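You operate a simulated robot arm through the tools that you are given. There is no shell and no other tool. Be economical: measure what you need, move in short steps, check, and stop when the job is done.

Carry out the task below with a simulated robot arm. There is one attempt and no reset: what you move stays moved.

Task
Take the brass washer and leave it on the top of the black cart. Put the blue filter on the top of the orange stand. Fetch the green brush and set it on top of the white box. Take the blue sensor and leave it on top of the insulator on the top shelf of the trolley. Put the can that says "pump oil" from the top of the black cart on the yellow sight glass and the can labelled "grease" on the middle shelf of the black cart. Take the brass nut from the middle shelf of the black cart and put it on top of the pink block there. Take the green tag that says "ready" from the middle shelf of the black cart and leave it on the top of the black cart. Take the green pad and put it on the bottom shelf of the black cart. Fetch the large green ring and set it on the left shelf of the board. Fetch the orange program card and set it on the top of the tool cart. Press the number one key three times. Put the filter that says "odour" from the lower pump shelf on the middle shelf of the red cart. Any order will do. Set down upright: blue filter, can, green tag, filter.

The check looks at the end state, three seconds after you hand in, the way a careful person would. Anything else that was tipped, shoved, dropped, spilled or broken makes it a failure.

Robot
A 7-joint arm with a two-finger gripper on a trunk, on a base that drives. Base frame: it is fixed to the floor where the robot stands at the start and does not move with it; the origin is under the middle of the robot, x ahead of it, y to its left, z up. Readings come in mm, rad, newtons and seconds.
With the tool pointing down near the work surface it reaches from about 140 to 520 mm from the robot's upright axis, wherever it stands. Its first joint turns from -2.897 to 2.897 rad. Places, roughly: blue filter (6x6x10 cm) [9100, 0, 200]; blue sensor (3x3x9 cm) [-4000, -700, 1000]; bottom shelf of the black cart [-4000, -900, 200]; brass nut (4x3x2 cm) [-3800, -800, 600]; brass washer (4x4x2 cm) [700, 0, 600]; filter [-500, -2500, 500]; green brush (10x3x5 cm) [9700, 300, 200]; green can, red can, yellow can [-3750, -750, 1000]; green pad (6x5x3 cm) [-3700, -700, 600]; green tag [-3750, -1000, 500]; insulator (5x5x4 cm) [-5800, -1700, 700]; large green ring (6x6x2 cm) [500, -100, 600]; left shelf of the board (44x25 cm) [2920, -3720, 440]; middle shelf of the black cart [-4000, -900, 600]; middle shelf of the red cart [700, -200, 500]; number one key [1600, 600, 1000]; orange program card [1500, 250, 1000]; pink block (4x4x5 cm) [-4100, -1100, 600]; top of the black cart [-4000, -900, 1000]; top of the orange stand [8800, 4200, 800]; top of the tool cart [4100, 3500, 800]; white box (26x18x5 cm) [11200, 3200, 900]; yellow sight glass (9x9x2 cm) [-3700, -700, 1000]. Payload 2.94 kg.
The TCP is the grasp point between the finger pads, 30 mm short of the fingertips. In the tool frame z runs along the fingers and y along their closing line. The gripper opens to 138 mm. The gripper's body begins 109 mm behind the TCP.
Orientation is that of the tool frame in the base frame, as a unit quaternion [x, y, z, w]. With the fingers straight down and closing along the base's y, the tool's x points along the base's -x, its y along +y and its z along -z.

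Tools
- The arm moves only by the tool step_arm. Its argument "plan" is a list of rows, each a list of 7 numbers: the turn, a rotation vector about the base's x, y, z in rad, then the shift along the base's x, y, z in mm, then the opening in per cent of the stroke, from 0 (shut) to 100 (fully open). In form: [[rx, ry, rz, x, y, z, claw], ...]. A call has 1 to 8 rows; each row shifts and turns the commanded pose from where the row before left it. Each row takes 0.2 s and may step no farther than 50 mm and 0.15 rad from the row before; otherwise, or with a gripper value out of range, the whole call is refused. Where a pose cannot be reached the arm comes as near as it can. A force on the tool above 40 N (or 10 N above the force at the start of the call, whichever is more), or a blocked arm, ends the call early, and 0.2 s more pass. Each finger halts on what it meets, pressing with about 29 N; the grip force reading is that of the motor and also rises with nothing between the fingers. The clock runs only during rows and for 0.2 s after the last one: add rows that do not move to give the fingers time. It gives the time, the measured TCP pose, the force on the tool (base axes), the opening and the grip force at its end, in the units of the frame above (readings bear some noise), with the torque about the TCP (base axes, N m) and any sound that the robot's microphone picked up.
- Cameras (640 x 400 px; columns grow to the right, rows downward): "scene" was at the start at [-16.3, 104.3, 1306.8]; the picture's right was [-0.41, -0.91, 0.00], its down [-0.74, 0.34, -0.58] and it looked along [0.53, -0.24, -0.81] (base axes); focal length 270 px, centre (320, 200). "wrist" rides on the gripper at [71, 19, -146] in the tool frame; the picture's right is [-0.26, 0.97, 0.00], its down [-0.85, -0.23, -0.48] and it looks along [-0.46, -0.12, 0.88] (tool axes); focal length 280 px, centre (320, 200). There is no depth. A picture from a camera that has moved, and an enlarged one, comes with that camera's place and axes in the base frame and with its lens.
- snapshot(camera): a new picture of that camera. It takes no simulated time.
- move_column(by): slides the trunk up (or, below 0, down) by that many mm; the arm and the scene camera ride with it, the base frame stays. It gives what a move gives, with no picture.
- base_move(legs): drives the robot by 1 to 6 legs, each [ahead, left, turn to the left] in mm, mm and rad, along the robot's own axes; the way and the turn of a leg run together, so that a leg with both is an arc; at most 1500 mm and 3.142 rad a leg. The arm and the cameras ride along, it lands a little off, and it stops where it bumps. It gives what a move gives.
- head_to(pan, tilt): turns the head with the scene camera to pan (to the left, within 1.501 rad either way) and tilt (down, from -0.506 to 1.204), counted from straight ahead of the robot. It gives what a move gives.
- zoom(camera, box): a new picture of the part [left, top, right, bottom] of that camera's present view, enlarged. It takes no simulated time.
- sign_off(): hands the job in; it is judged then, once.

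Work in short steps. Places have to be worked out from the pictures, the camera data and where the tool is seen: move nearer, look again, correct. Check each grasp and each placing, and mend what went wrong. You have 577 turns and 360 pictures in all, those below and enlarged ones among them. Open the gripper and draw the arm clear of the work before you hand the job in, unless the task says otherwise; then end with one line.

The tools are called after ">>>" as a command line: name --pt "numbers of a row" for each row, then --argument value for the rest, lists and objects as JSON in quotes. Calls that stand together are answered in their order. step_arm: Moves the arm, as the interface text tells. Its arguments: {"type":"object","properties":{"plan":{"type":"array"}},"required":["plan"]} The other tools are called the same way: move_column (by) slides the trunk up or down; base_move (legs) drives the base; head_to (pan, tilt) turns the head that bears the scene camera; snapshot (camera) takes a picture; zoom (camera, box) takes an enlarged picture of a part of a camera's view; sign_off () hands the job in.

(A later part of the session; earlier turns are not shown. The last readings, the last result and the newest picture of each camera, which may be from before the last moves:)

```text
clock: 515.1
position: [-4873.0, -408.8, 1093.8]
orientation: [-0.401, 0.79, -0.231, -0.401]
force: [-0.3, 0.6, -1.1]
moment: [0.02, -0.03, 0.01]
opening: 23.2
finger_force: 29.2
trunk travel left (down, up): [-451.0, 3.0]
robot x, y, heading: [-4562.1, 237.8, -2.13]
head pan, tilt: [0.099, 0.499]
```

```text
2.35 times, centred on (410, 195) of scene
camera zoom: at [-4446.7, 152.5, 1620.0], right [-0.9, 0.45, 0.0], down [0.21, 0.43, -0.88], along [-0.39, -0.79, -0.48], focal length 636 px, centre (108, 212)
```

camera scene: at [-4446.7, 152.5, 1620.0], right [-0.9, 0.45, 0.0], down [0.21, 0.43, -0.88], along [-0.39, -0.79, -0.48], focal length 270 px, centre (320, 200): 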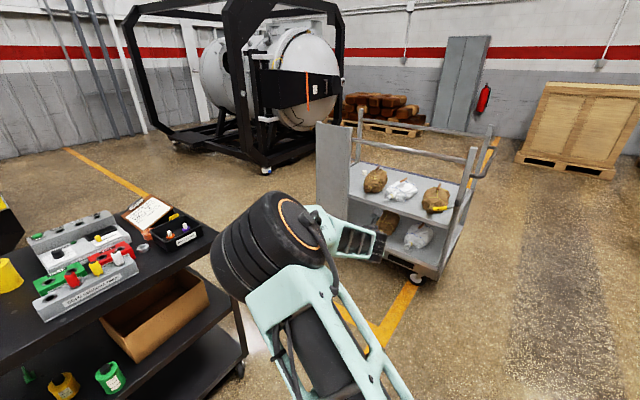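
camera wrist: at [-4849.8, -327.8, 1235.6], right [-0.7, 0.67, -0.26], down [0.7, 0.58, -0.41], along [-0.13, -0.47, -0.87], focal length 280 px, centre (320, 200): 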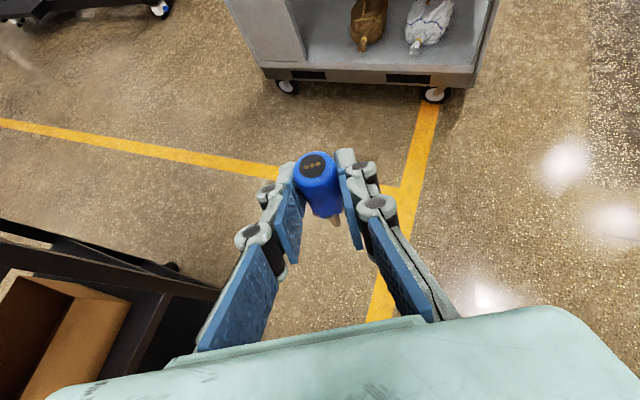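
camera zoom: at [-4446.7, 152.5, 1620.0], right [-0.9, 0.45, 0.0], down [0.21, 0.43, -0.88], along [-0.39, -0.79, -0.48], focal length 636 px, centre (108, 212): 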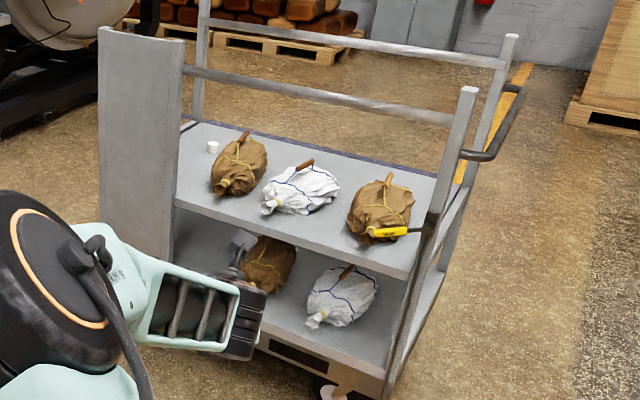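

The insulator (small white cylinder) sits toward the trolley's far (south-west) side, behind a panel; I'll go round the trolley's north-west end and approach from the south-west.

>>> base_move --legs '[[0, 0, 2.574], [-1186, 854, 0], [-831, -418, 0], [-831, -418, 0]]'

>>> head_to --pan -0.5 --tilt 0.5

>>> snapshot --camera "scene"

```text
clock: 529.0
position: [-5358.2, 814.3, 1094.9]
orientation: [0.871, 0.164, 0.449, -0.109]
force: [0.7, 0.0, 0.3]
moment: [0.01, 0.01, -0.03]
opening: 23.2
finger_force: 29.2
trunk travel left (down, up): [-451.0, 3.0]
robot x, y, heading: [-5969.9, 437.2, 0.448]
head pan, tilt: [0.099, 0.499]
stopped in leg 2: the robot was blocked; the commanded pose is now the measured one
```

```text
clock: 530.0
position: [-5358.9, 813.6, 1094.3]
orientation: [0.872, 0.164, 0.449, -0.109]
force: [-0.7, 0.1, 0.1]
moment: [0.0, -0.02, -0.01]
opening: 23.2
finger_force: 29.5
trunk travel left (down, up): [-451.0, 3.0]
robot x, y, heading: [-5969.2, 434.3, 0.447]
head pan, tilt: [-0.499, 0.499]
```

```text
178 pictures are left
camera scene: at [-6012.3, 518.1, 1620.1], right [-0.05, -1.0, 0.0], down [-0.48, 0.03, -0.88], along [0.88, -0.05, -0.48], focal length 270 px, centre (320, 200)
```

scene: 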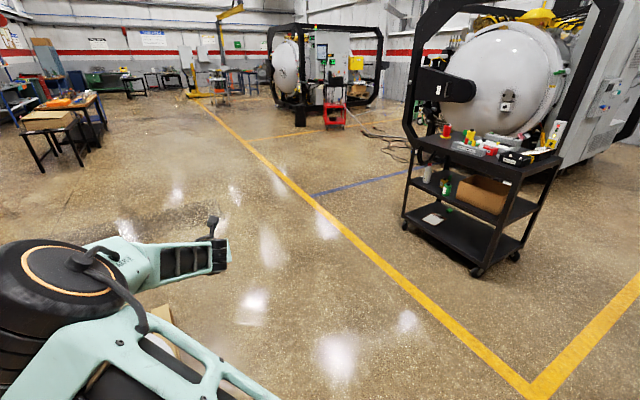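

Blocked by something near the end of the leg; look around to both sides.

>>> head_to --pan 1.45 --tilt 0.6

>>> snapshot --camera "scene"

>>> head_to --pan -1.45 --tilt 0.5

>>> snapshot --camera "scene"

```text
clock: 531.9
position: [-5358.6, 813.1, 1094.0]
orientation: [0.872, 0.164, 0.449, -0.109]
force: [0.2, -0.2, -0.5]
moment: [-0.01, 0.01, 0.03]
opening: 23.2
finger_force: 29.2
trunk travel left (down, up): [-451.0, 3.0]
robot x, y, heading: [-5975.3, 436.5, 0.445]
head pan, tilt: [1.45, 0.6]
```

```text
177 pictures are left
camera scene: at [-6131.2, 606.8, 1611.0], right [0.95, 0.32, 0.0], down [0.18, -0.54, -0.83], along [-0.26, 0.78, -0.56], focal length 270 px, centre (320, 200)
```

scene: 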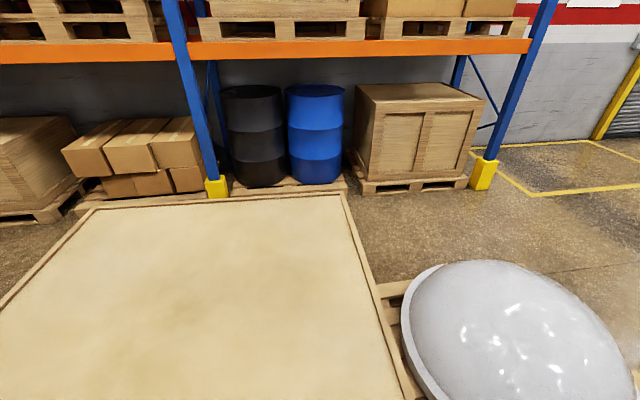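

```text
clock: 534.4
position: [-5359.3, 814.3, 1095.0]
orientation: [0.872, 0.164, 0.449, -0.109]
force: [-0.6, -0.6, -0.4]
moment: [-0.01, 0.02, 0.02]
opening: 23.3
finger_force: 29.4
trunk travel left (down, up): [-451.0, 3.0]
robot x, y, heading: [-5971.8, 437.1, 0.439]
head pan, tilt: [-1.45, 0.499]
```

```text
176 pictures are left
camera scene: at [-6054.5, 446.1, 1620.1], right [-0.84, -0.54, 0.0], down [-0.26, 0.4, -0.88], along [0.47, -0.74, -0.48], focal length 270 px, centre (320, 200)
```

scene: 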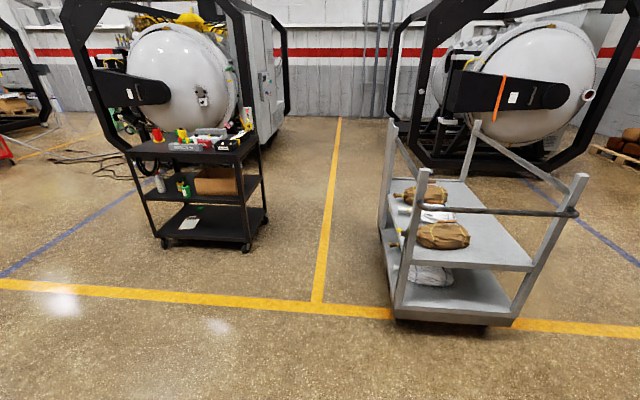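

A crate is directly north. I move south first, then west around the trolley's end.

>>> base_move --legs '[[-171, -362, 0], [-820, -252, 0], [-820, -252, 0]]'

>>> head_to --pan -0.3 --tilt 0.55

>>> snapshot --camera "scene"

```text
clock: 546.4
position: [-6641.9, -727.2, 1094.3]
orientation: [0.875, 0.142, 0.452, -0.098]
force: [-0.5, -0.2, -0.3]
moment: [0.02, -0.03, 0.02]
opening: 23.3
finger_force: 29.3
trunk travel left (down, up): [-451.0, 3.0]
robot x, y, heading: [-7269.1, -1075.1, 0.392]
head pan, tilt: [-1.45, 0.499]
```

```text
clock: 547.7
position: [-6642.0, -727.2, 1094.2]
orientation: [0.875, 0.143, 0.452, -0.099]
force: [-0.5, -0.2, 0.5]
moment: [-0.02, 0.0, 0.0]
opening: 23.1
finger_force: 29.1
trunk travel left (down, up): [-451.0, 3.0]
robot x, y, heading: [-7272.1, -1075.2, 0.393]
head pan, tilt: [-0.3, 0.55]
```

```text
175 pictures are left
camera scene: at [-7309.5, -973.1, 1615.5], right [0.09, -1.0, 0.0], down [-0.52, -0.05, -0.85], along [0.85, 0.08, -0.52], focal length 270 px, centre (320, 200)
```

scene: 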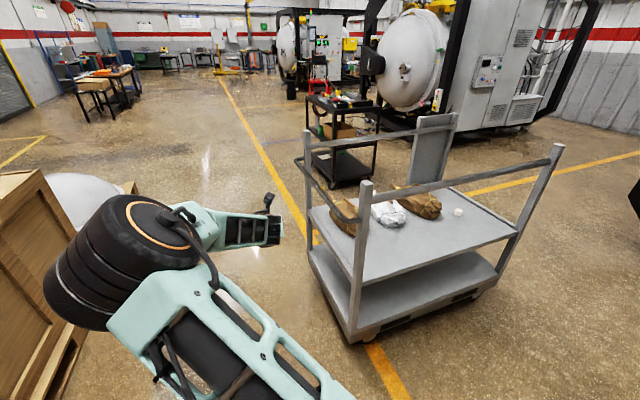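

Insulator triangulated at ≈ (−5820, −1712, 663), 160 mm from the trolley's open SE end. Check free space on that side.

>>> head_to --pan -1.0 --tilt 0.5

>>> snapshot --camera "scene"

```text
clock: 548.8
position: [-6642.8, -727.3, 1094.5]
orientation: [0.875, 0.143, 0.452, -0.099]
force: [-0.2, -0.1, -1.3]
moment: [0.02, 0.0, 0.03]
opening: 23.1
finger_force: 28.8
trunk travel left (down, up): [-451.0, 3.0]
robot x, y, heading: [-7269.6, -1074.1, 0.394]
head pan, tilt: [-1.0, 0.499]
```

```text
174 pictures are left
camera scene: at [-7324.0, -1033.2, 1620.1], right [-0.57, -0.82, 0.0], down [-0.39, 0.27, -0.88], along [0.72, -0.5, -0.48], focal length 270 px, centre (320, 200)
```

scene: 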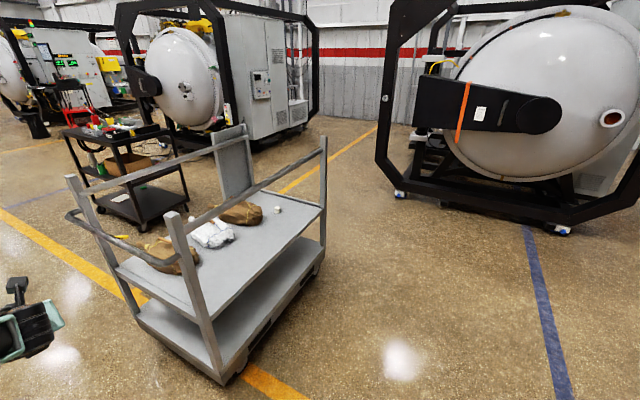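

Floor is free there. Drive: back off west, turn, go south around the trolley and on to its SE end.

>>> base_move --legs '[[-300, 0, 0], [0, 0, -1.59], [951, 82, 0], [951, 82, 0], [505, 1289, 0]]'

>>> base_move --legs '[[0, 0, 1.6], [0, 0, 1.59]]'

>>> head_to --pan 0.0 --tilt 0.55

>>> snapshot --camera "scene"

```text
clock: 563.4
position: [-6356.9, -3454.0, 1085.3]
orientation: [0.725, -0.518, 0.38, 0.248]
force: [0.1, -0.4, -0.4]
moment: [0.0, -0.02, -0.01]
opening: 23.2
finger_force: 28.7
trunk travel left (down, up): [-451.0, 3.0]
robot x, y, heading: [-6700.4, -2831.7, -1.177]
head pan, tilt: [-1.0, 0.499]
stopped in leg 4: the force on the tool passed its limit at 49 N (the readings are from after the stop); the commanded pose is now the measured one
```

```text
clock: 571.7
position: [-7118.1, -2252.9, 1084.6]
orientation: [0.473, 0.755, 0.225, -0.394]
force: [0.4, -0.1, -0.6]
moment: [-0.04, 0.0, 0.01]
opening: 23.5
finger_force: 28.2
trunk travel left (down, up): [-451.0, 3.0]
robot x, y, heading: [-6703.0, -2830.9, 2.088]
head pan, tilt: [-1.0, 0.499]
```

```text
clock: 573.0
position: [-7117.5, -2252.3, 1084.6]
orientation: [0.472, 0.756, 0.224, -0.394]
force: [-0.1, -0.1, -0.3]
moment: [-0.01, 0.0, 0.01]
opening: 23.4
finger_force: 29.4
trunk travel left (down, up): [-451.0, 3.0]
robot x, y, heading: [-6697.4, -2827.1, 2.088]
head pan, tilt: [0.0, 0.55]
```

```text
173 pictures are left
camera scene: at [-6824.4, -2888.4, 1615.5], right [0.87, 0.49, 0.0], down [0.26, -0.45, -0.85], along [-0.42, 0.74, -0.52], focal length 270 px, centre (320, 200)
```

scene: 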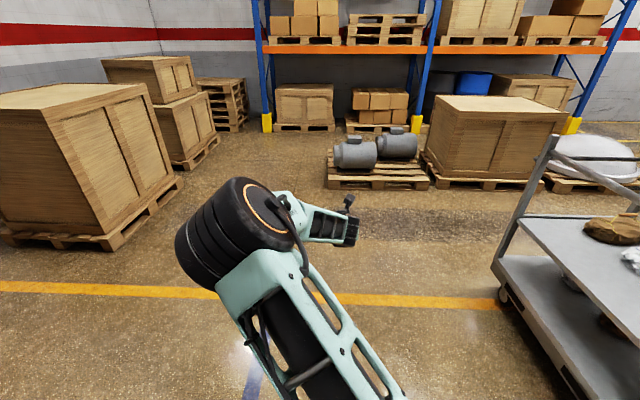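

The arm tip grazed something to the south (49 N) during the drive. Check the sensor in the gripper.

>>> snapshot --camera "wrist"

>>> head_to --pan -1.4 --tilt 0.5

>>> snapshot --camera "scene"

```text
172 pictures are left
camera wrist: at [-7062.5, -2308.8, 1227.8], right [0.92, 0.3, -0.24], down [0.18, -0.9, -0.4], along [-0.34, 0.32, -0.88], focal length 280 px, centre (320, 200)
```

wrist: 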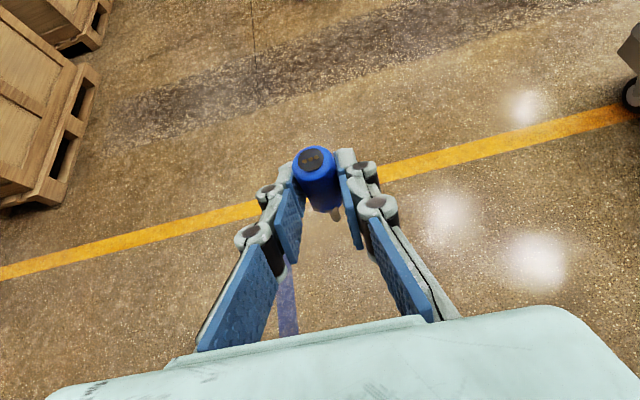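

```text
clock: 574.5
position: [-7117.9, -2252.3, 1084.7]
orientation: [0.473, 0.756, 0.224, -0.394]
force: [0.4, 0.2, -0.9]
moment: [0.0, -0.01, -0.01]
opening: 23.4
finger_force: 28.9
trunk travel left (down, up): [-451.0, 3.0]
robot x, y, heading: [-6699.0, -2830.9, 2.087]
head pan, tilt: [-1.4, 0.499]
```

```text
171 pictures are left
camera scene: at [-6709.8, -2908.6, 1620.1], right [0.64, -0.77, 0.0], down [-0.37, -0.3, -0.88], along [0.68, 0.56, -0.48], focal length 270 px, centre (320, 200)
```

scene: 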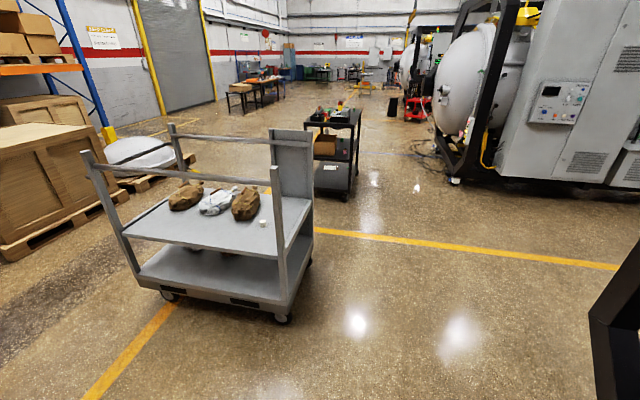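

The SE end is open; sensor still upright in the grip. Align heading and move to a stand-off south-east of the trolley.

>>> base_move --legs '[[0, 0, -0.0865], [-517, -1337, 0]]'

>>> head_to --pan -0.1 --tilt 0.6

>>> snapshot --camera "scene"

>>> snapshot --camera "wrist"

```text
clock: 587.1
position: [-5621.6, -2122.7, 1086.0]
orientation: [0.5, 0.738, 0.239, -0.386]
force: [0.2, -0.2, -0.5]
moment: [0.0, 0.01, -0.01]
opening: 23.6
finger_force: 28.5
trunk travel left (down, up): [-451.0, 3.0]
robot x, y, heading: [-5249.1, -2731.8, 2.009]
head pan, tilt: [-1.4, 0.499]
```

```text
clock: 588.5
position: [-5621.7, -2123.3, 1085.1]
orientation: [0.501, 0.737, 0.239, -0.385]
force: [0.2, -0.6, -0.2]
moment: [-0.02, 0.04, 0.0]
opening: 23.6
finger_force: 29.7
trunk travel left (down, up): [-451.0, 3.0]
robot x, y, heading: [-5247.8, -2730.8, 2.015]
head pan, tilt: [-0.099, 0.6]
```

```text
170 pictures are left
camera scene: at [-5368.0, -2777.7, 1611.0], right [0.94, 0.34, 0.0], down [0.19, -0.53, -0.83], along [-0.28, 0.78, -0.56], focal length 270 px, centre (320, 200)
```

scene: 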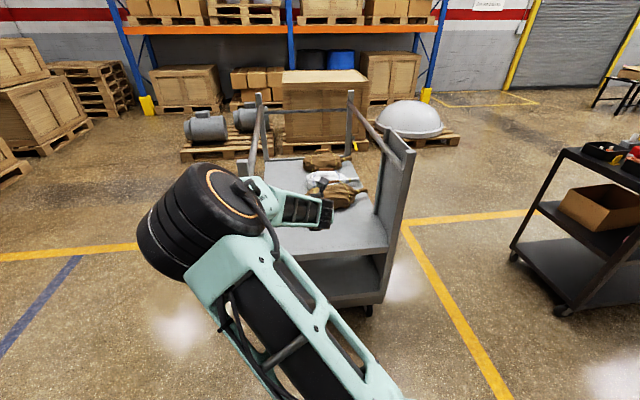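

```text
169 pictures are left
camera wrist: at [-5570.5, -2183.7, 1227.8], right [0.94, 0.23, -0.24], down [0.11, -0.91, -0.4], along [-0.31, 0.35, -0.88], focal length 280 px, centre (320, 200)
```

wrist: 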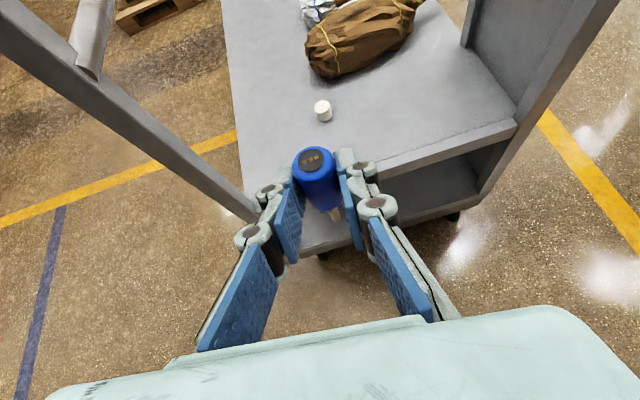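

Insulator ≈ (−5813, −1716), dead ahead 450 mm. Lower the trunk 300 mm here, then drive in.

>>> move_column --by -300

>>> base_move --legs '[[300, 0, 0]]'

>>> snapshot --camera "wrist"

```text
clock: 591.5
position: [-5621.6, -2123.6, 784.4]
orientation: [0.5, 0.737, 0.239, -0.386]
force: [0.1, 0.8, -0.2]
moment: [-0.01, -0.03, 0.0]
opening: 23.5
finger_force: 29.1
trunk travel left (down, up): [-151.0, 303.0]
robot x, y, heading: [-5247.1, -2730.8, 2.009]
head pan, tilt: [-0.099, 0.6]
```

```text
clock: 593.6
position: [-5748.6, -1853.3, 785.6]
orientation: [0.5, 0.737, 0.239, -0.386]
force: [0.2, 1.2, 0.0]
moment: [-0.04, 0.0, 0.04]
opening: 23.3
finger_force: 28.3
trunk travel left (down, up): [-151.0, 303.0]
robot x, y, heading: [-5375.7, -2461.4, 2.01]
head pan, tilt: [-0.099, 0.6]
```

```text
168 pictures are left
camera wrist: at [-5697.9, -1914.3, 927.9], right [0.94, 0.23, -0.24], down [0.11, -0.91, -0.4], along [-0.31, 0.35, -0.88], focal length 280 px, centre (320, 200)
```

wrist: 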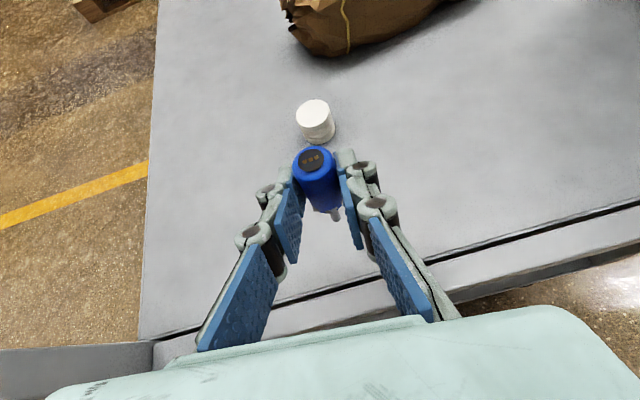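

>>> zoom --camera "wrist" --box '[260, 80, 400, 240]'

```text
2.50 times, centred on (330, 160) of wrist
camera zoom: at [-5697.9, -1914.3, 927.9], right [0.94, 0.23, -0.24], down [0.11, -0.91, -0.4], along [-0.31, 0.35, -0.88], focal length 701 px, centre (295, 300)
```

zoom: 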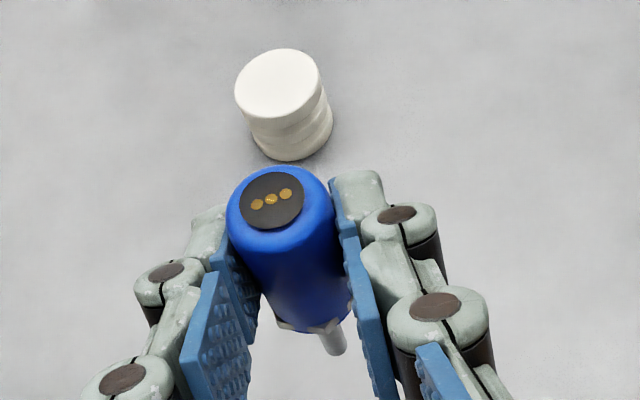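

The insulator top is flat and the sensor has a thin probe at its lower end, so it cannot stand on it; it must lie on top. I'll lay it gently on the trolley shelf and regrip it from above. First bring the tool toward vertical while pulling back.

>>> step_arm --pt "-0.1227 -0.0545 0 11 -25 5 10" --pt "-0.1227 -0.0545 0 11 -25 5 10" --pt "-0.1227 -0.0545 0 11 -25 5 10" --pt "-0.1227 -0.0545 0 11 -25 5 10" --pt "-0.1227 -0.0545 0 11 -25 0 10" --pt "-0.1227 -0.0545 0 11 -25 0 10" --pt "-0.1227 -0.0545 0 11 -25 0 10"

>>> snapshot --camera "wrist"

```text
clock: 595.2
position: [-5675.5, -2024.2, 803.6]
orientation: [0.562, 0.827, 0.001, 0.0]
force: [-0.4, -0.5, -1.1]
moment: [-0.02, -0.01, 0.02]
opening: 23.4
finger_force: 29.2
out of reach, approached as far as the arm can: row 2
trunk travel left (down, up): [-151.0, 303.0]
robot x, y, heading: [-5376.1, -2461.0, 2.015]
head pan, tilt: [-0.099, 0.6]
```

```text
166 pictures are left
camera wrist: at [-5685.0, -1949.6, 950.0], right [0.99, 0.11, 0.0], down [0.1, -0.87, 0.48], along [0.05, -0.47, -0.88], focal length 280 px, centre (320, 200)
```

wrist: 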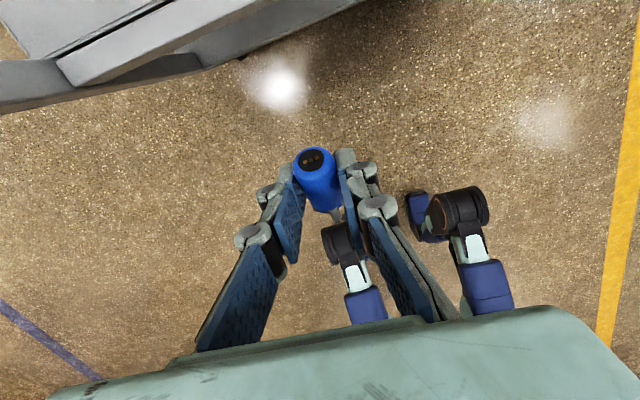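

Tool vertical. Tilt a further ~0.4 rad backwards so the sensor is nearly horizontal.

>>> step_arm --pt "-0.1227 -0.0545 0 0 0 0 10" --pt "-0.1227 -0.0545 0 0 0 0 10" --pt "-0.1227 -0.0545 0 0 0 0 10"

>>> snapshot --camera "wrist"

```text
clock: 596.0
position: [-5677.6, -2025.0, 803.4]
orientation: [0.552, 0.81, -0.105, 0.169]
force: [0.2, -0.6, -0.4]
moment: [-0.01, 0.02, -0.02]
opening: 23.3
finger_force: 28.6
trunk travel left (down, up): [-151.0, 303.0]
robot x, y, heading: [-5381.2, -2460.6, 2.016]
head pan, tilt: [-0.099, 0.6]
```

```text
165 pictures are left
camera wrist: at [-5706.2, -1902.7, 911.4], right [0.98, 0.13, 0.12], down [0.0, -0.64, 0.77], along [0.18, -0.75, -0.63], focal length 280 px, centre (320, 200)
```

wrist: 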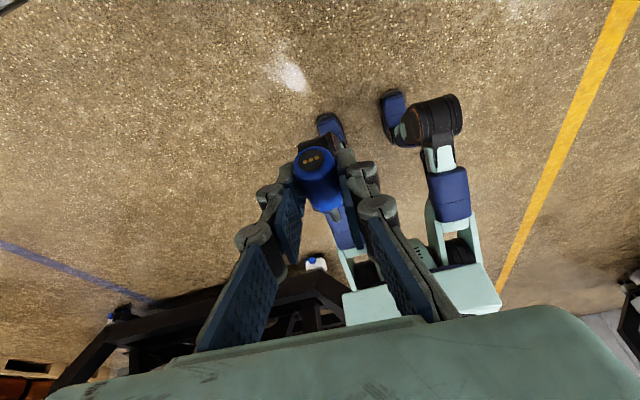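

Works. Tilt to ≈ −0.63 (sensor horizontal), then move over a clear shelf spot right of the insulator.

>>> step_arm --pt "-0.105 -0.0467 0 0 0 0 10" --pt "-0.105 -0.0467 0 0 0 0 10"

>>> base_move --legs '[[0, -77, 0], [236, 0, 0]]'

>>> snapshot --camera "wrist"

>>> head_to --pan 0.2 --tilt 0.7

>>> snapshot --camera "scene"

```text
clock: 596.6
position: [-5677.7, -2022.4, 804.9]
orientation: [0.535, 0.786, -0.164, 0.263]
force: [-0.7, -0.7, -0.2]
moment: [0.04, 0.02, 0.01]
opening: 23.7
finger_force: 28.8
trunk travel left (down, up): [-151.0, 303.0]
robot x, y, heading: [-5377.6, -2462.9, 2.007]
head pan, tilt: [-0.099, 0.6]
```

```text
clock: 599.3
position: [-5705.2, -1780.8, 803.7]
orientation: [0.536, 0.786, -0.164, 0.262]
force: [0.1, -0.3, -0.3]
moment: [0.02, -0.02, 0.0]
opening: 23.6
finger_force: 29.3
trunk travel left (down, up): [-151.0, 303.0]
robot x, y, heading: [-5405.9, -2221.4, 2.015]
head pan, tilt: [-0.099, 0.6]
```

```text
164 pictures are left
camera wrist: at [-5743.3, -1640.7, 881.5], right [0.97, 0.16, 0.18], down [-0.08, -0.47, 0.88], along [0.22, -0.87, -0.44], focal length 280 px, centre (320, 200)
```

wrist: 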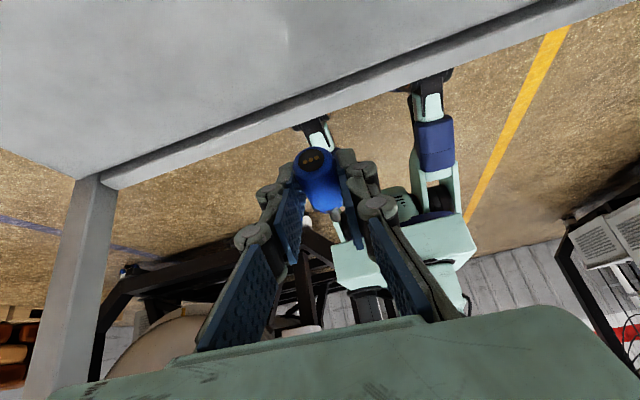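

```text
clock: 600.1
position: [-5706.6, -1781.0, 804.0]
orientation: [0.536, 0.785, -0.165, 0.262]
force: [-0.2, -0.2, -0.4]
moment: [0.01, -0.02, -0.04]
opening: 23.6
finger_force: 28.7
trunk travel left (down, up): [-151.0, 303.0]
robot x, y, heading: [-5407.0, -2215.9, 2.013]
head pan, tilt: [0.201, 0.7]
```

```text
163 pictures are left
camera scene: at [-5546.6, -2281.9, 1302.4], right [0.8, 0.6, 0.0], down [0.38, -0.52, -0.77], along [-0.46, 0.61, -0.64], focal length 270 px, centre (320, 200)
```

scene: 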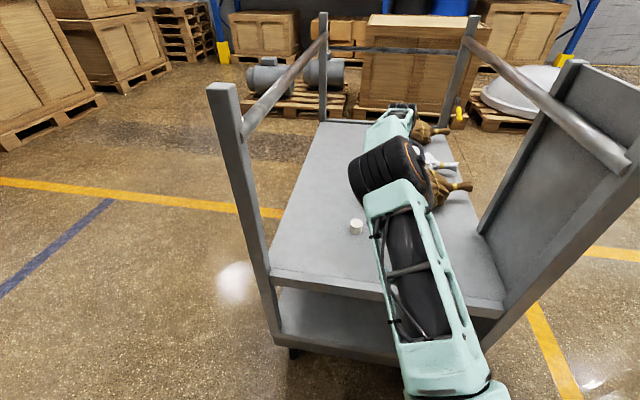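

Position is ~98 mm inside the shelf edge. Lower the trunk in steps to set the sensor down.

>>> move_column --by -90

>>> move_column --by -20

>>> snapshot --camera "wrist"

```text
clock: 601.3
position: [-5705.3, -1780.4, 714.5]
orientation: [0.536, 0.786, -0.165, 0.262]
force: [0.4, -0.4, -0.4]
moment: [0.0, 0.0, -0.03]
opening: 23.3
finger_force: 28.9
trunk travel left (down, up): [-61.0, 393.0]
robot x, y, heading: [-5403.6, -2219.3, 2.013]
head pan, tilt: [0.201, 0.7]
```

```text
clock: 602.0
position: [-5705.9, -1779.8, 694.7]
orientation: [0.536, 0.786, -0.164, 0.262]
force: [0.8, -0.8, -0.8]
moment: [0.03, 0.0, -0.01]
opening: 23.6
finger_force: 29.2
trunk travel left (down, up): [-41.0, 413.0]
robot x, y, heading: [-5405.1, -2220.2, 2.006]
head pan, tilt: [0.201, 0.7]
```

```text
162 pictures are left
camera wrist: at [-5743.3, -1640.7, 771.4], right [0.97, 0.16, 0.18], down [-0.08, -0.47, 0.88], along [0.22, -0.87, -0.44], focal length 280 px, centre (320, 200)
```

wrist: 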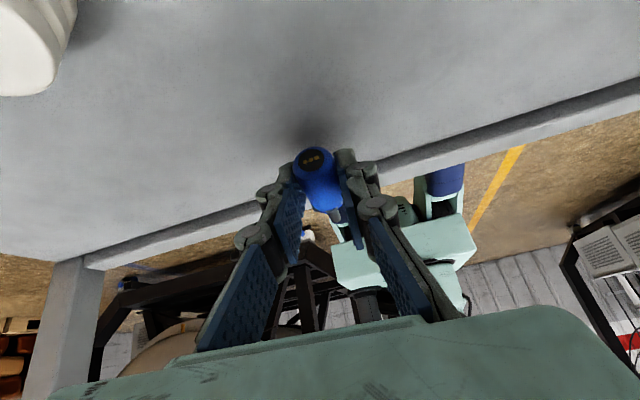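

>>> move_column --by -12

>>> move_column --by -4

>>> move_column --by -3

```text
clock: 602.6
position: [-5705.9, -1781.6, 682.6]
orientation: [0.536, 0.786, -0.165, 0.262]
force: [0.5, 0.1, -0.2]
moment: [0.0, 0.02, -0.02]
opening: 23.3
finger_force: 29.3
trunk travel left (down, up): [-29.0, 425.0]
robot x, y, heading: [-5404.6, -2221.5, 2.011]
head pan, tilt: [0.201, 0.7]
```

```text
clock: 603.1
position: [-5706.1, -1782.0, 679.5]
orientation: [0.536, 0.785, -0.164, 0.262]
force: [-0.7, 0.5, -0.1]
moment: [0.03, 0.01, 0.0]
opening: 23.4
finger_force: 28.7
trunk travel left (down, up): [-25.0, 429.0]
robot x, y, heading: [-5404.1, -2219.8, 2.013]
head pan, tilt: [0.201, 0.7]
```

```text
clock: 603.6
position: [-5706.3, -1781.9, 676.0]
orientation: [0.536, 0.786, -0.164, 0.261]
force: [0.6, 0.4, -0.9]
moment: [0.04, 0.0, 0.01]
opening: 23.6
finger_force: 28.8
trunk travel left (down, up): [-22.0, 432.0]
robot x, y, heading: [-5406.8, -2218.9, 2.012]
head pan, tilt: [0.201, 0.7]
```

>>> move_column --by -4

>>> move_column --by -3

>>> move_column --by -3

>>> snapshot --camera "wrist"

```text
clock: 604.2
position: [-5706.8, -1780.7, 672.1]
orientation: [0.536, 0.786, -0.164, 0.262]
force: [-0.4, -0.4, 0.5]
moment: [-0.01, 0.02, -0.01]
opening: 23.3
finger_force: 28.9
trunk travel left (down, up): [-18.0, 436.0]
robot x, y, heading: [-5402.8, -2218.3, 2.012]
head pan, tilt: [0.201, 0.7]
```

```text
clock: 604.7
position: [-5706.0, -1780.7, 672.1]
orientation: [0.536, 0.786, -0.164, 0.26]
force: [-2.5, 3.1, 20.5]
moment: [-0.14, 0.34, -0.13]
opening: 23.5
finger_force: 28.9
trunk travel left (down, up): [-15.0, 439.0]
robot x, y, heading: [-5405.6, -2221.0, 2.011]
head pan, tilt: [0.201, 0.7]
```

```text
clock: 605.1
position: [-5707.0, -1780.9, 671.9]
orientation: [0.536, 0.786, -0.164, 0.26]
force: [3.3, -2.7, 11.4]
moment: [-0.19, 0.08, 0.09]
opening: 23.7
finger_force: 28.9
trunk travel left (down, up): [-12.0, 441.0]
robot x, y, heading: [-5404.9, -2219.0, 2.008]
head pan, tilt: [0.201, 0.7]
stopped: the force on the tool passed its limit at 43 N (the readings are from after the stop); the commanded pose is now the measured one
```

```text
161 pictures are left
camera wrist: at [-5743.0, -1641.0, 748.9], right [0.97, 0.16, 0.17], down [-0.08, -0.47, 0.88], along [0.22, -0.87, -0.45], focal length 280 px, centre (320, 200)
```

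wrist: 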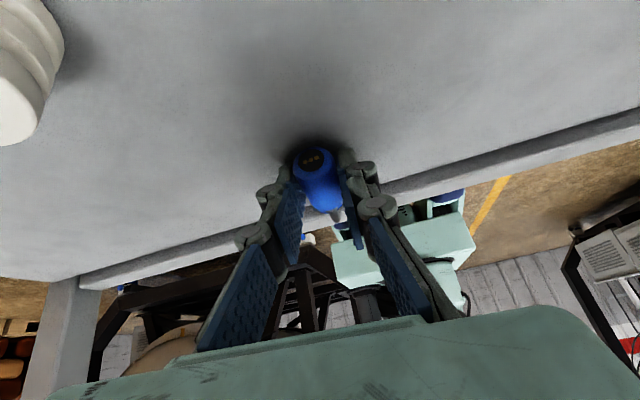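

Fingertips touch the shelf. Ease 1 mm, open slowly.

>>> step_arm --pt "0 0 0 0 0 1 14" --pt "0 0 0 0 0 0 17" --pt "0 0 0 0 0 0 20" --pt "0 0 0 0 0 0 25" --pt "0 0 0 0 0 0 33" --pt "0 0 0 0 0 0 33"

>>> zoom --camera "wrist" --box '[220, 100, 420, 240]'

```text
clock: 606.5
position: [-5705.9, -1780.9, 670.4]
orientation: [0.536, 0.786, -0.164, 0.259]
force: [0.9, -1.6, 5.7]
moment: [-0.09, -0.01, 0.01]
opening: 46.9
finger_force: 0.0
trunk travel left (down, up): [-12.0, 441.0]
robot x, y, heading: [-5403.9, -2221.2, 2.011]
head pan, tilt: [0.201, 0.7]
```

```text
2.86 times, centred on (320, 170) of wrist
camera zoom: at [-5743.8, -1640.5, 748.1], right [0.97, 0.16, 0.17], down [-0.08, -0.47, 0.88], along [0.22, -0.87, -0.45], focal length 801 px, centre (320, 286)
```

zoom: 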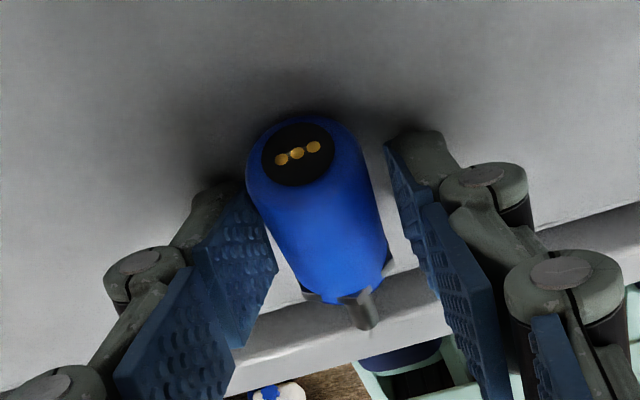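

Sensor lies flat on the shelf. Rise 110 mm and bring the tool back to vertical above it.

>>> move_column --by 110

>>> step_arm --pt "0.1152 0.0512 0 0 0 0 33" --pt "0.1152 0.0512 0 0 0 0 33" --pt "0.1152 0.0512 0 0 0 0 33" --pt "0.1152 0.0512 0 0 0 0 33" --pt "0.1152 0.0512 0 0 0 0 33"

>>> snapshot --camera "wrist"

```text
clock: 608.0
position: [-5706.8, -1780.6, 779.8]
orientation: [0.535, 0.786, -0.165, 0.261]
force: [-0.2, -0.2, 0.2]
moment: [0.0, 0.0, 0.02]
opening: 45.5
finger_force: 0.0
trunk travel left (down, up): [-122.0, 331.0]
robot x, y, heading: [-5405.7, -2215.4, 2.013]
head pan, tilt: [0.201, 0.7]
```

```text
clock: 609.1
position: [-5705.9, -1781.0, 780.3]
orientation: [0.562, 0.827, 0.001, -0.003]
force: [0.1, 0.1, 0.0]
moment: [-0.06, 0.0, 0.02]
opening: 45.3
finger_force: 0.1
trunk travel left (down, up): [-122.0, 331.0]
robot x, y, heading: [-5406.2, -2219.9, 2.01]
head pan, tilt: [0.201, 0.7]
```

```text
159 pictures are left
camera wrist: at [-5714.0, -1707.2, 926.8], right [0.99, 0.11, 0.0], down [0.1, -0.88, 0.47], along [0.05, -0.47, -0.88], focal length 280 px, centre (320, 200)
```

wrist: 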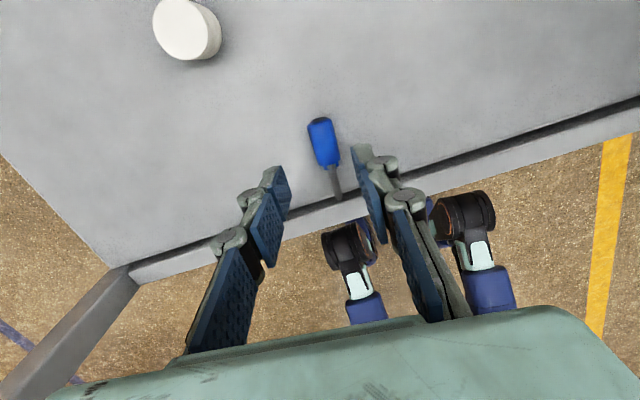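

Sensor lies aligned with the gripper: body centre ≈ (−5701, −1787). Centre over it and descend.

>>> step_arm --pt "0 0 0 4 -5 -35 33" --pt "0 0 0 0 0 -35 33" --pt "0 0 0 0 0 -15 33"

>>> snapshot --camera "wrist"

```text
clock: 610.0
position: [-5701.3, -1785.7, 695.4]
orientation: [0.563, 0.826, 0.0, -0.004]
force: [0.2, 0.0, -0.1]
moment: [0.02, -0.01, 0.01]
opening: 45.7
finger_force: 0.0
trunk travel left (down, up): [-122.0, 331.0]
robot x, y, heading: [-5405.8, -2218.4, 2.011]
head pan, tilt: [0.201, 0.7]
```

```text
158 pictures are left
camera wrist: at [-5709.2, -1712.0, 842.1], right [0.99, 0.11, -0.01], down [0.1, -0.88, 0.47], along [0.05, -0.47, -0.88], focal length 280 px, centre (320, 200)
```

wrist: 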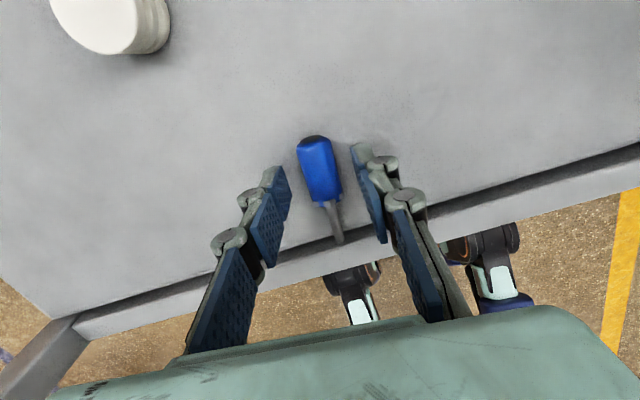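

>>> step_arm --pt "0 0 0 0 -3 -10 33" --pt "0 0 0 0 0 -8 33"

>>> step_arm --pt "0 0 0 0 0 0 22" --pt "0 0 0 0 0 0 8" --pt "0 0 0 0 0 0 8" --pt "0 0 0 0 0 0 8"

>>> step_arm --pt "0 0 0 0 0 20 8" --pt "0 0 0 0 0 35 8" --pt "0 0 0 0 0 35 8"

>>> snapshot --camera "wrist"

```text
clock: 610.5
position: [-5704.2, -1787.3, 677.1]
orientation: [0.562, 0.827, -0.001, -0.002]
force: [-0.3, 0.3, -0.6]
moment: [0.0, 0.01, -0.01]
opening: 45.6
finger_force: 0.1
trunk travel left (down, up): [-122.0, 331.0]
robot x, y, heading: [-5403.1, -2215.8, 2.009]
head pan, tilt: [0.201, 0.7]
```

```text
clock: 611.5
position: [-5703.0, -1788.0, 677.6]
orientation: [0.562, 0.827, -0.001, -0.002]
force: [-0.4, 0.6, -0.3]
moment: [0.01, -0.01, 0.0]
opening: 23.6
finger_force: 29.1
trunk travel left (down, up): [-122.0, 331.0]
robot x, y, heading: [-5405.1, -2220.5, 2.004]
head pan, tilt: [0.201, 0.7]
```

```text
clock: 612.4
position: [-5701.4, -1788.8, 766.2]
orientation: [0.562, 0.827, -0.001, -0.002]
force: [0.9, 0.6, -0.1]
moment: [-0.02, 0.0, 0.0]
opening: 24.0
finger_force: 29.0
trunk travel left (down, up): [-122.0, 331.0]
robot x, y, heading: [-5408.5, -2220.7, 2.012]
head pan, tilt: [0.201, 0.7]
```

```text
157 pictures are left
camera wrist: at [-5710.0, -1714.5, 912.5], right [0.99, 0.11, 0.0], down [0.1, -0.87, 0.47], along [0.05, -0.47, -0.88], focal length 280 px, centre (320, 200)
```

wrist: 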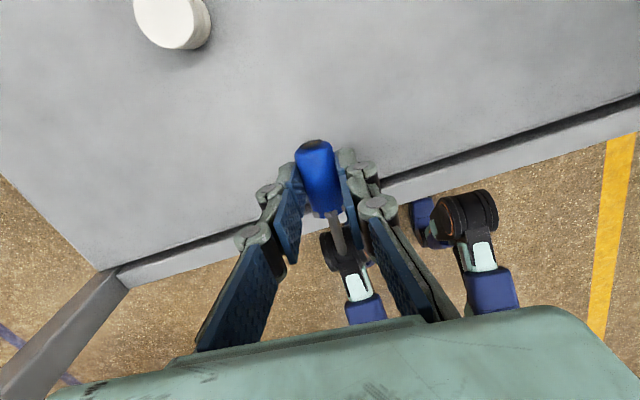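

Lift OK. Move over the insulator (≈ (−5817, −1709)) with the base.

>>> base_move --legs '[[122, 71, 0]]'

>>> snapshot --camera "wrist"

```text
clock: 613.7
position: [-5815.3, -1703.8, 765.6]
orientation: [0.563, 0.827, 0.0, -0.002]
force: [-1.5, 0.2, -1.1]
moment: [0.01, 0.01, -0.01]
opening: 23.5
finger_force: 28.6
trunk travel left (down, up): [-122.0, 331.0]
robot x, y, heading: [-5520.6, -2135.8, 2.006]
head pan, tilt: [0.201, 0.7]
```

```text
156 pictures are left
camera wrist: at [-5822.8, -1630.4, 912.5], right [0.99, 0.11, 0.0], down [0.1, -0.88, 0.47], along [0.05, -0.47, -0.88], focal length 280 px, centre (320, 200)
```

wrist: 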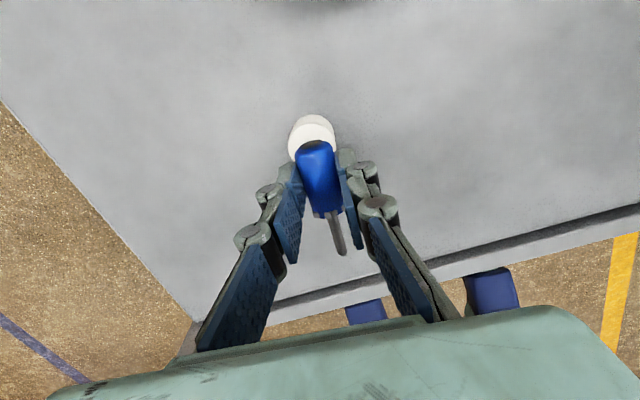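

Insulator appears ~(−7, +11) from the sensor centre. Adjust and lower some, then re-check.

>>> step_arm --pt "0 0 0 -6 10 -15 8" --pt "0 0 0 0 0 -15 8"

>>> zoom --camera "wrist" --box '[250, 90, 390, 270]'

```text
clock: 614.3
position: [-5821.7, -1695.0, 736.1]
orientation: [0.563, 0.826, -0.001, -0.002]
force: [0.4, 0.1, -0.6]
moment: [0.0, -0.01, 0.03]
opening: 23.4
finger_force: 28.8
trunk travel left (down, up): [-122.0, 331.0]
robot x, y, heading: [-5518.8, -2136.8, 2.01]
head pan, tilt: [0.201, 0.7]
```

```text
2.22 times, centred on (320, 180) of wrist
camera zoom: at [-5830.3, -1620.9, 882.5], right [0.99, 0.11, 0.0], down [0.1, -0.88, 0.47], along [0.05, -0.47, -0.88], focal length 623 px, centre (320, 244)
```

zoom: 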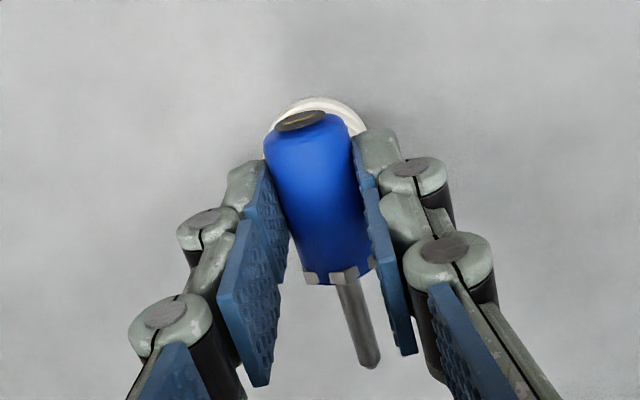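

Within a few millimetres. Nudge 5 mm forward and lower to contact.

>>> step_arm --pt "0 0 0 -3 5 -7 8" --pt "0 0 0 0 0 -5 8"

>>> step_arm --pt "0 0 0 0 0 -2 8" --pt "0 0 0 0 0 -2 8"

```text
clock: 614.9
position: [-5825.0, -1689.9, 722.8]
orientation: [0.563, 0.826, 0.0, -0.003]
force: [1.1, -1.0, 0.5]
moment: [-0.01, -0.01, 0.01]
opening: 23.6
finger_force: 28.7
trunk travel left (down, up): [-122.0, 331.0]
robot x, y, heading: [-5517.3, -2138.7, 2.013]
head pan, tilt: [0.201, 0.7]
```

```text
clock: 615.5
position: [-5823.5, -1688.8, 718.6]
orientation: [0.564, 0.826, -0.001, -0.003]
force: [0.3, 0.7, -1.0]
moment: [-0.03, 0.04, -0.03]
opening: 23.5
finger_force: 29.3
trunk travel left (down, up): [-122.0, 331.0]
robot x, y, heading: [-5520.6, -2131.2, 2.008]
head pan, tilt: [0.201, 0.7]
```

>>> step_arm --pt "0 0 0 0 0 -1.5 8" --pt "0 0 0 0 0 -1.5 8"

>>> step_arm --pt "0 0 0 0 0 -1.5 8" --pt "0 0 0 0 0 -1.5 8"

>>> zoom --camera "wrist" --box '[250, 90, 390, 270]'

```text
clock: 616.1
position: [-5824.4, -1688.6, 717.6]
orientation: [0.563, 0.826, -0.001, -0.002]
force: [0.2, -0.6, -1.0]
moment: [0.03, -0.04, 0.03]
opening: 23.6
finger_force: 29.2
trunk travel left (down, up): [-122.0, 331.0]
robot x, y, heading: [-5520.1, -2136.8, 2.012]
head pan, tilt: [0.201, 0.7]
```

```text
clock: 616.7
position: [-5823.3, -1689.6, 713.6]
orientation: [0.564, 0.826, 0.0, -0.002]
force: [-0.2, -0.8, -1.0]
moment: [0.02, -0.02, 0.01]
opening: 23.8
finger_force: 29.3
trunk travel left (down, up): [-122.0, 331.0]
robot x, y, heading: [-5522.7, -2134.6, 2.008]
head pan, tilt: [0.201, 0.7]
```

```text
2.22 times, centred on (320, 180) of wrist
camera zoom: at [-5831.6, -1615.2, 860.6], right [0.99, 0.11, 0.0], down [0.1, -0.88, 0.47], along [0.05, -0.47, -0.88], focal length 623 px, centre (320, 244)
```

zoom: 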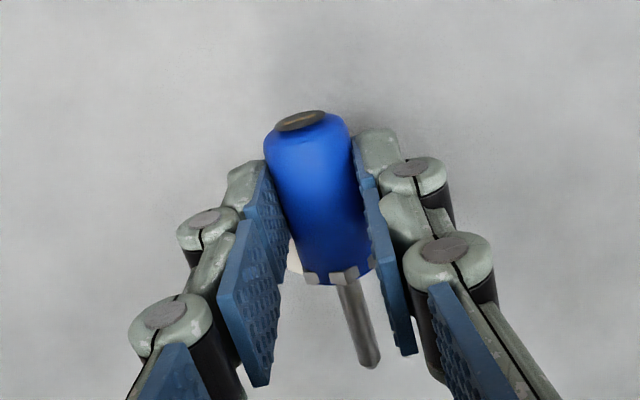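

Closer view shows the insulator lies ~12 mm further back. Raise 10, shift back 11 mm, re-check.

>>> step_arm --pt "0 0 0 0 0 12 8" --pt "0 0 0 4 -11 0 8"

>>> zoom --camera "wrist" --box '[250, 90, 390, 270]'

>>> zoom --camera "scene" --box '[300, 150, 480, 300]'

```text
clock: 617.3
position: [-5820.6, -1699.5, 725.6]
orientation: [0.564, 0.826, 0.0, -0.003]
force: [-0.5, 0.8, -0.5]
moment: [-0.02, 0.0, 0.0]
opening: 23.6
finger_force: 28.6
trunk travel left (down, up): [-122.0, 331.0]
robot x, y, heading: [-5522.8, -2136.3, 2.006]
head pan, tilt: [0.201, 0.7]
```

```text
2.22 times, centred on (320, 180) of wrist
camera zoom: at [-5827.8, -1626.1, 872.4], right [0.99, 0.11, 0.0], down [0.1, -0.88, 0.47], along [0.05, -0.47, -0.88], focal length 623 px, centre (320, 244)
```

zoom: 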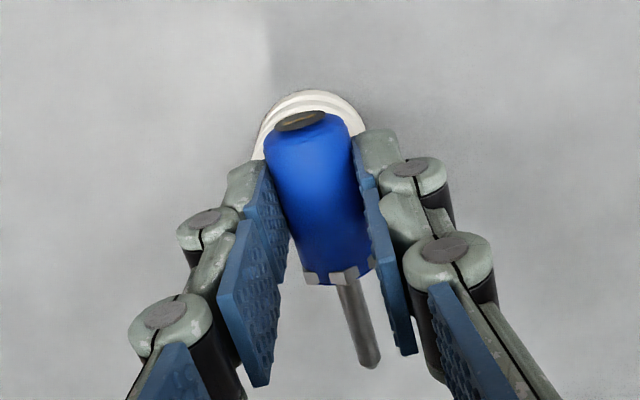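

```text
2.67 times, centred on (390, 225) of scene
camera zoom: at [-5660.9, -2197.9, 1274.2], right [0.8, 0.6, 0.0], down [0.38, -0.52, -0.76], along [-0.46, 0.61, -0.64], focal length 721 px, centre (133, 133)
```

zoom: 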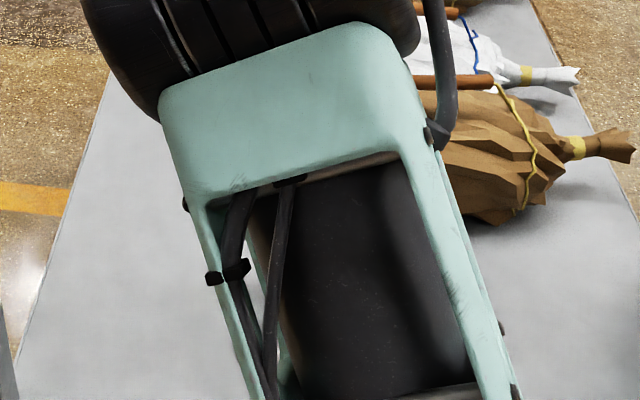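

Now well centred (the visible arc includes the ribbed side). Lower to contact.

>>> step_arm --pt "0 0 0 0 0 -6 8" --pt "0 0 0 0 0 -4 8"

>>> step_arm --pt "0 0 0 0 0 -2 8" --pt "0 0 0 0 0 -2 8"

>>> step_arm --pt "0 0 0 0 0 -1.5 8" --pt "0 0 0 0 0 -1.5 8"

```text
clock: 617.9
position: [-5820.8, -1701.1, 717.3]
orientation: [0.563, 0.826, -0.001, -0.002]
force: [0.8, -0.2, -1.2]
moment: [0.03, -0.01, -0.01]
opening: 23.8
finger_force: 29.0
trunk travel left (down, up): [-122.0, 331.0]
robot x, y, heading: [-5518.8, -2136.1, 2.013]
head pan, tilt: [0.201, 0.7]
```

```text
clock: 618.5
position: [-5819.8, -1698.8, 713.1]
orientation: [0.564, 0.826, 0.0, -0.003]
force: [-0.5, -1.1, 3.9]
moment: [-0.12, 0.01, -0.02]
opening: 23.8
finger_force: 29.4
trunk travel left (down, up): [-122.0, 331.0]
robot x, y, heading: [-5519.7, -2137.0, 2.011]
head pan, tilt: [0.201, 0.7]
```

```text
clock: 619.1
position: [-5819.6, -1699.7, 711.3]
orientation: [0.565, 0.825, 0.0, -0.005]
force: [1.5, -0.8, 22.5]
moment: [-0.16, -0.13, 0.01]
opening: 23.7
finger_force: 29.3
trunk travel left (down, up): [-122.0, 331.0]
robot x, y, heading: [-5515.9, -2136.2, 2.007]
head pan, tilt: [0.201, 0.7]
```

Contact. Ease up 2 mm and open slowly.

>>> step_arm --pt "0 0 0 0 0 2 8" --pt "0 0 0 0 0 0 17" --pt "0 0 0 0 0 0 19" --pt "0 0 0 0 0 0 22" --pt "0 0 0 0 0 0 27" --pt "0 0 0 0 0 0 33" --pt "0 0 0 0 0 0 33"

>>> zoom --camera "wrist" --box '[250, 90, 390, 270]'

```text
clock: 620.7
position: [-5821.2, -1697.7, 710.7]
orientation: [0.564, 0.826, 0.0, -0.003]
force: [-0.3, -0.8, 0.1]
moment: [-0.01, 0.0, 0.0]
opening: 45.7
finger_force: 0.1
trunk travel left (down, up): [-122.0, 331.0]
robot x, y, heading: [-5517.2, -2135.1, 2.011]
head pan, tilt: [0.201, 0.7]
```

```text
2.22 times, centred on (320, 180) of wrist
camera zoom: at [-5828.0, -1625.6, 857.6], right [0.99, 0.11, 0.0], down [0.1, -0.88, 0.47], along [0.05, -0.47, -0.88], focal length 623 px, centre (320, 244)
```

zoom: 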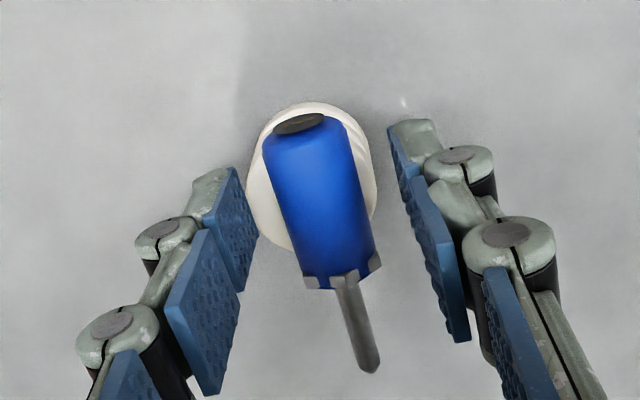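

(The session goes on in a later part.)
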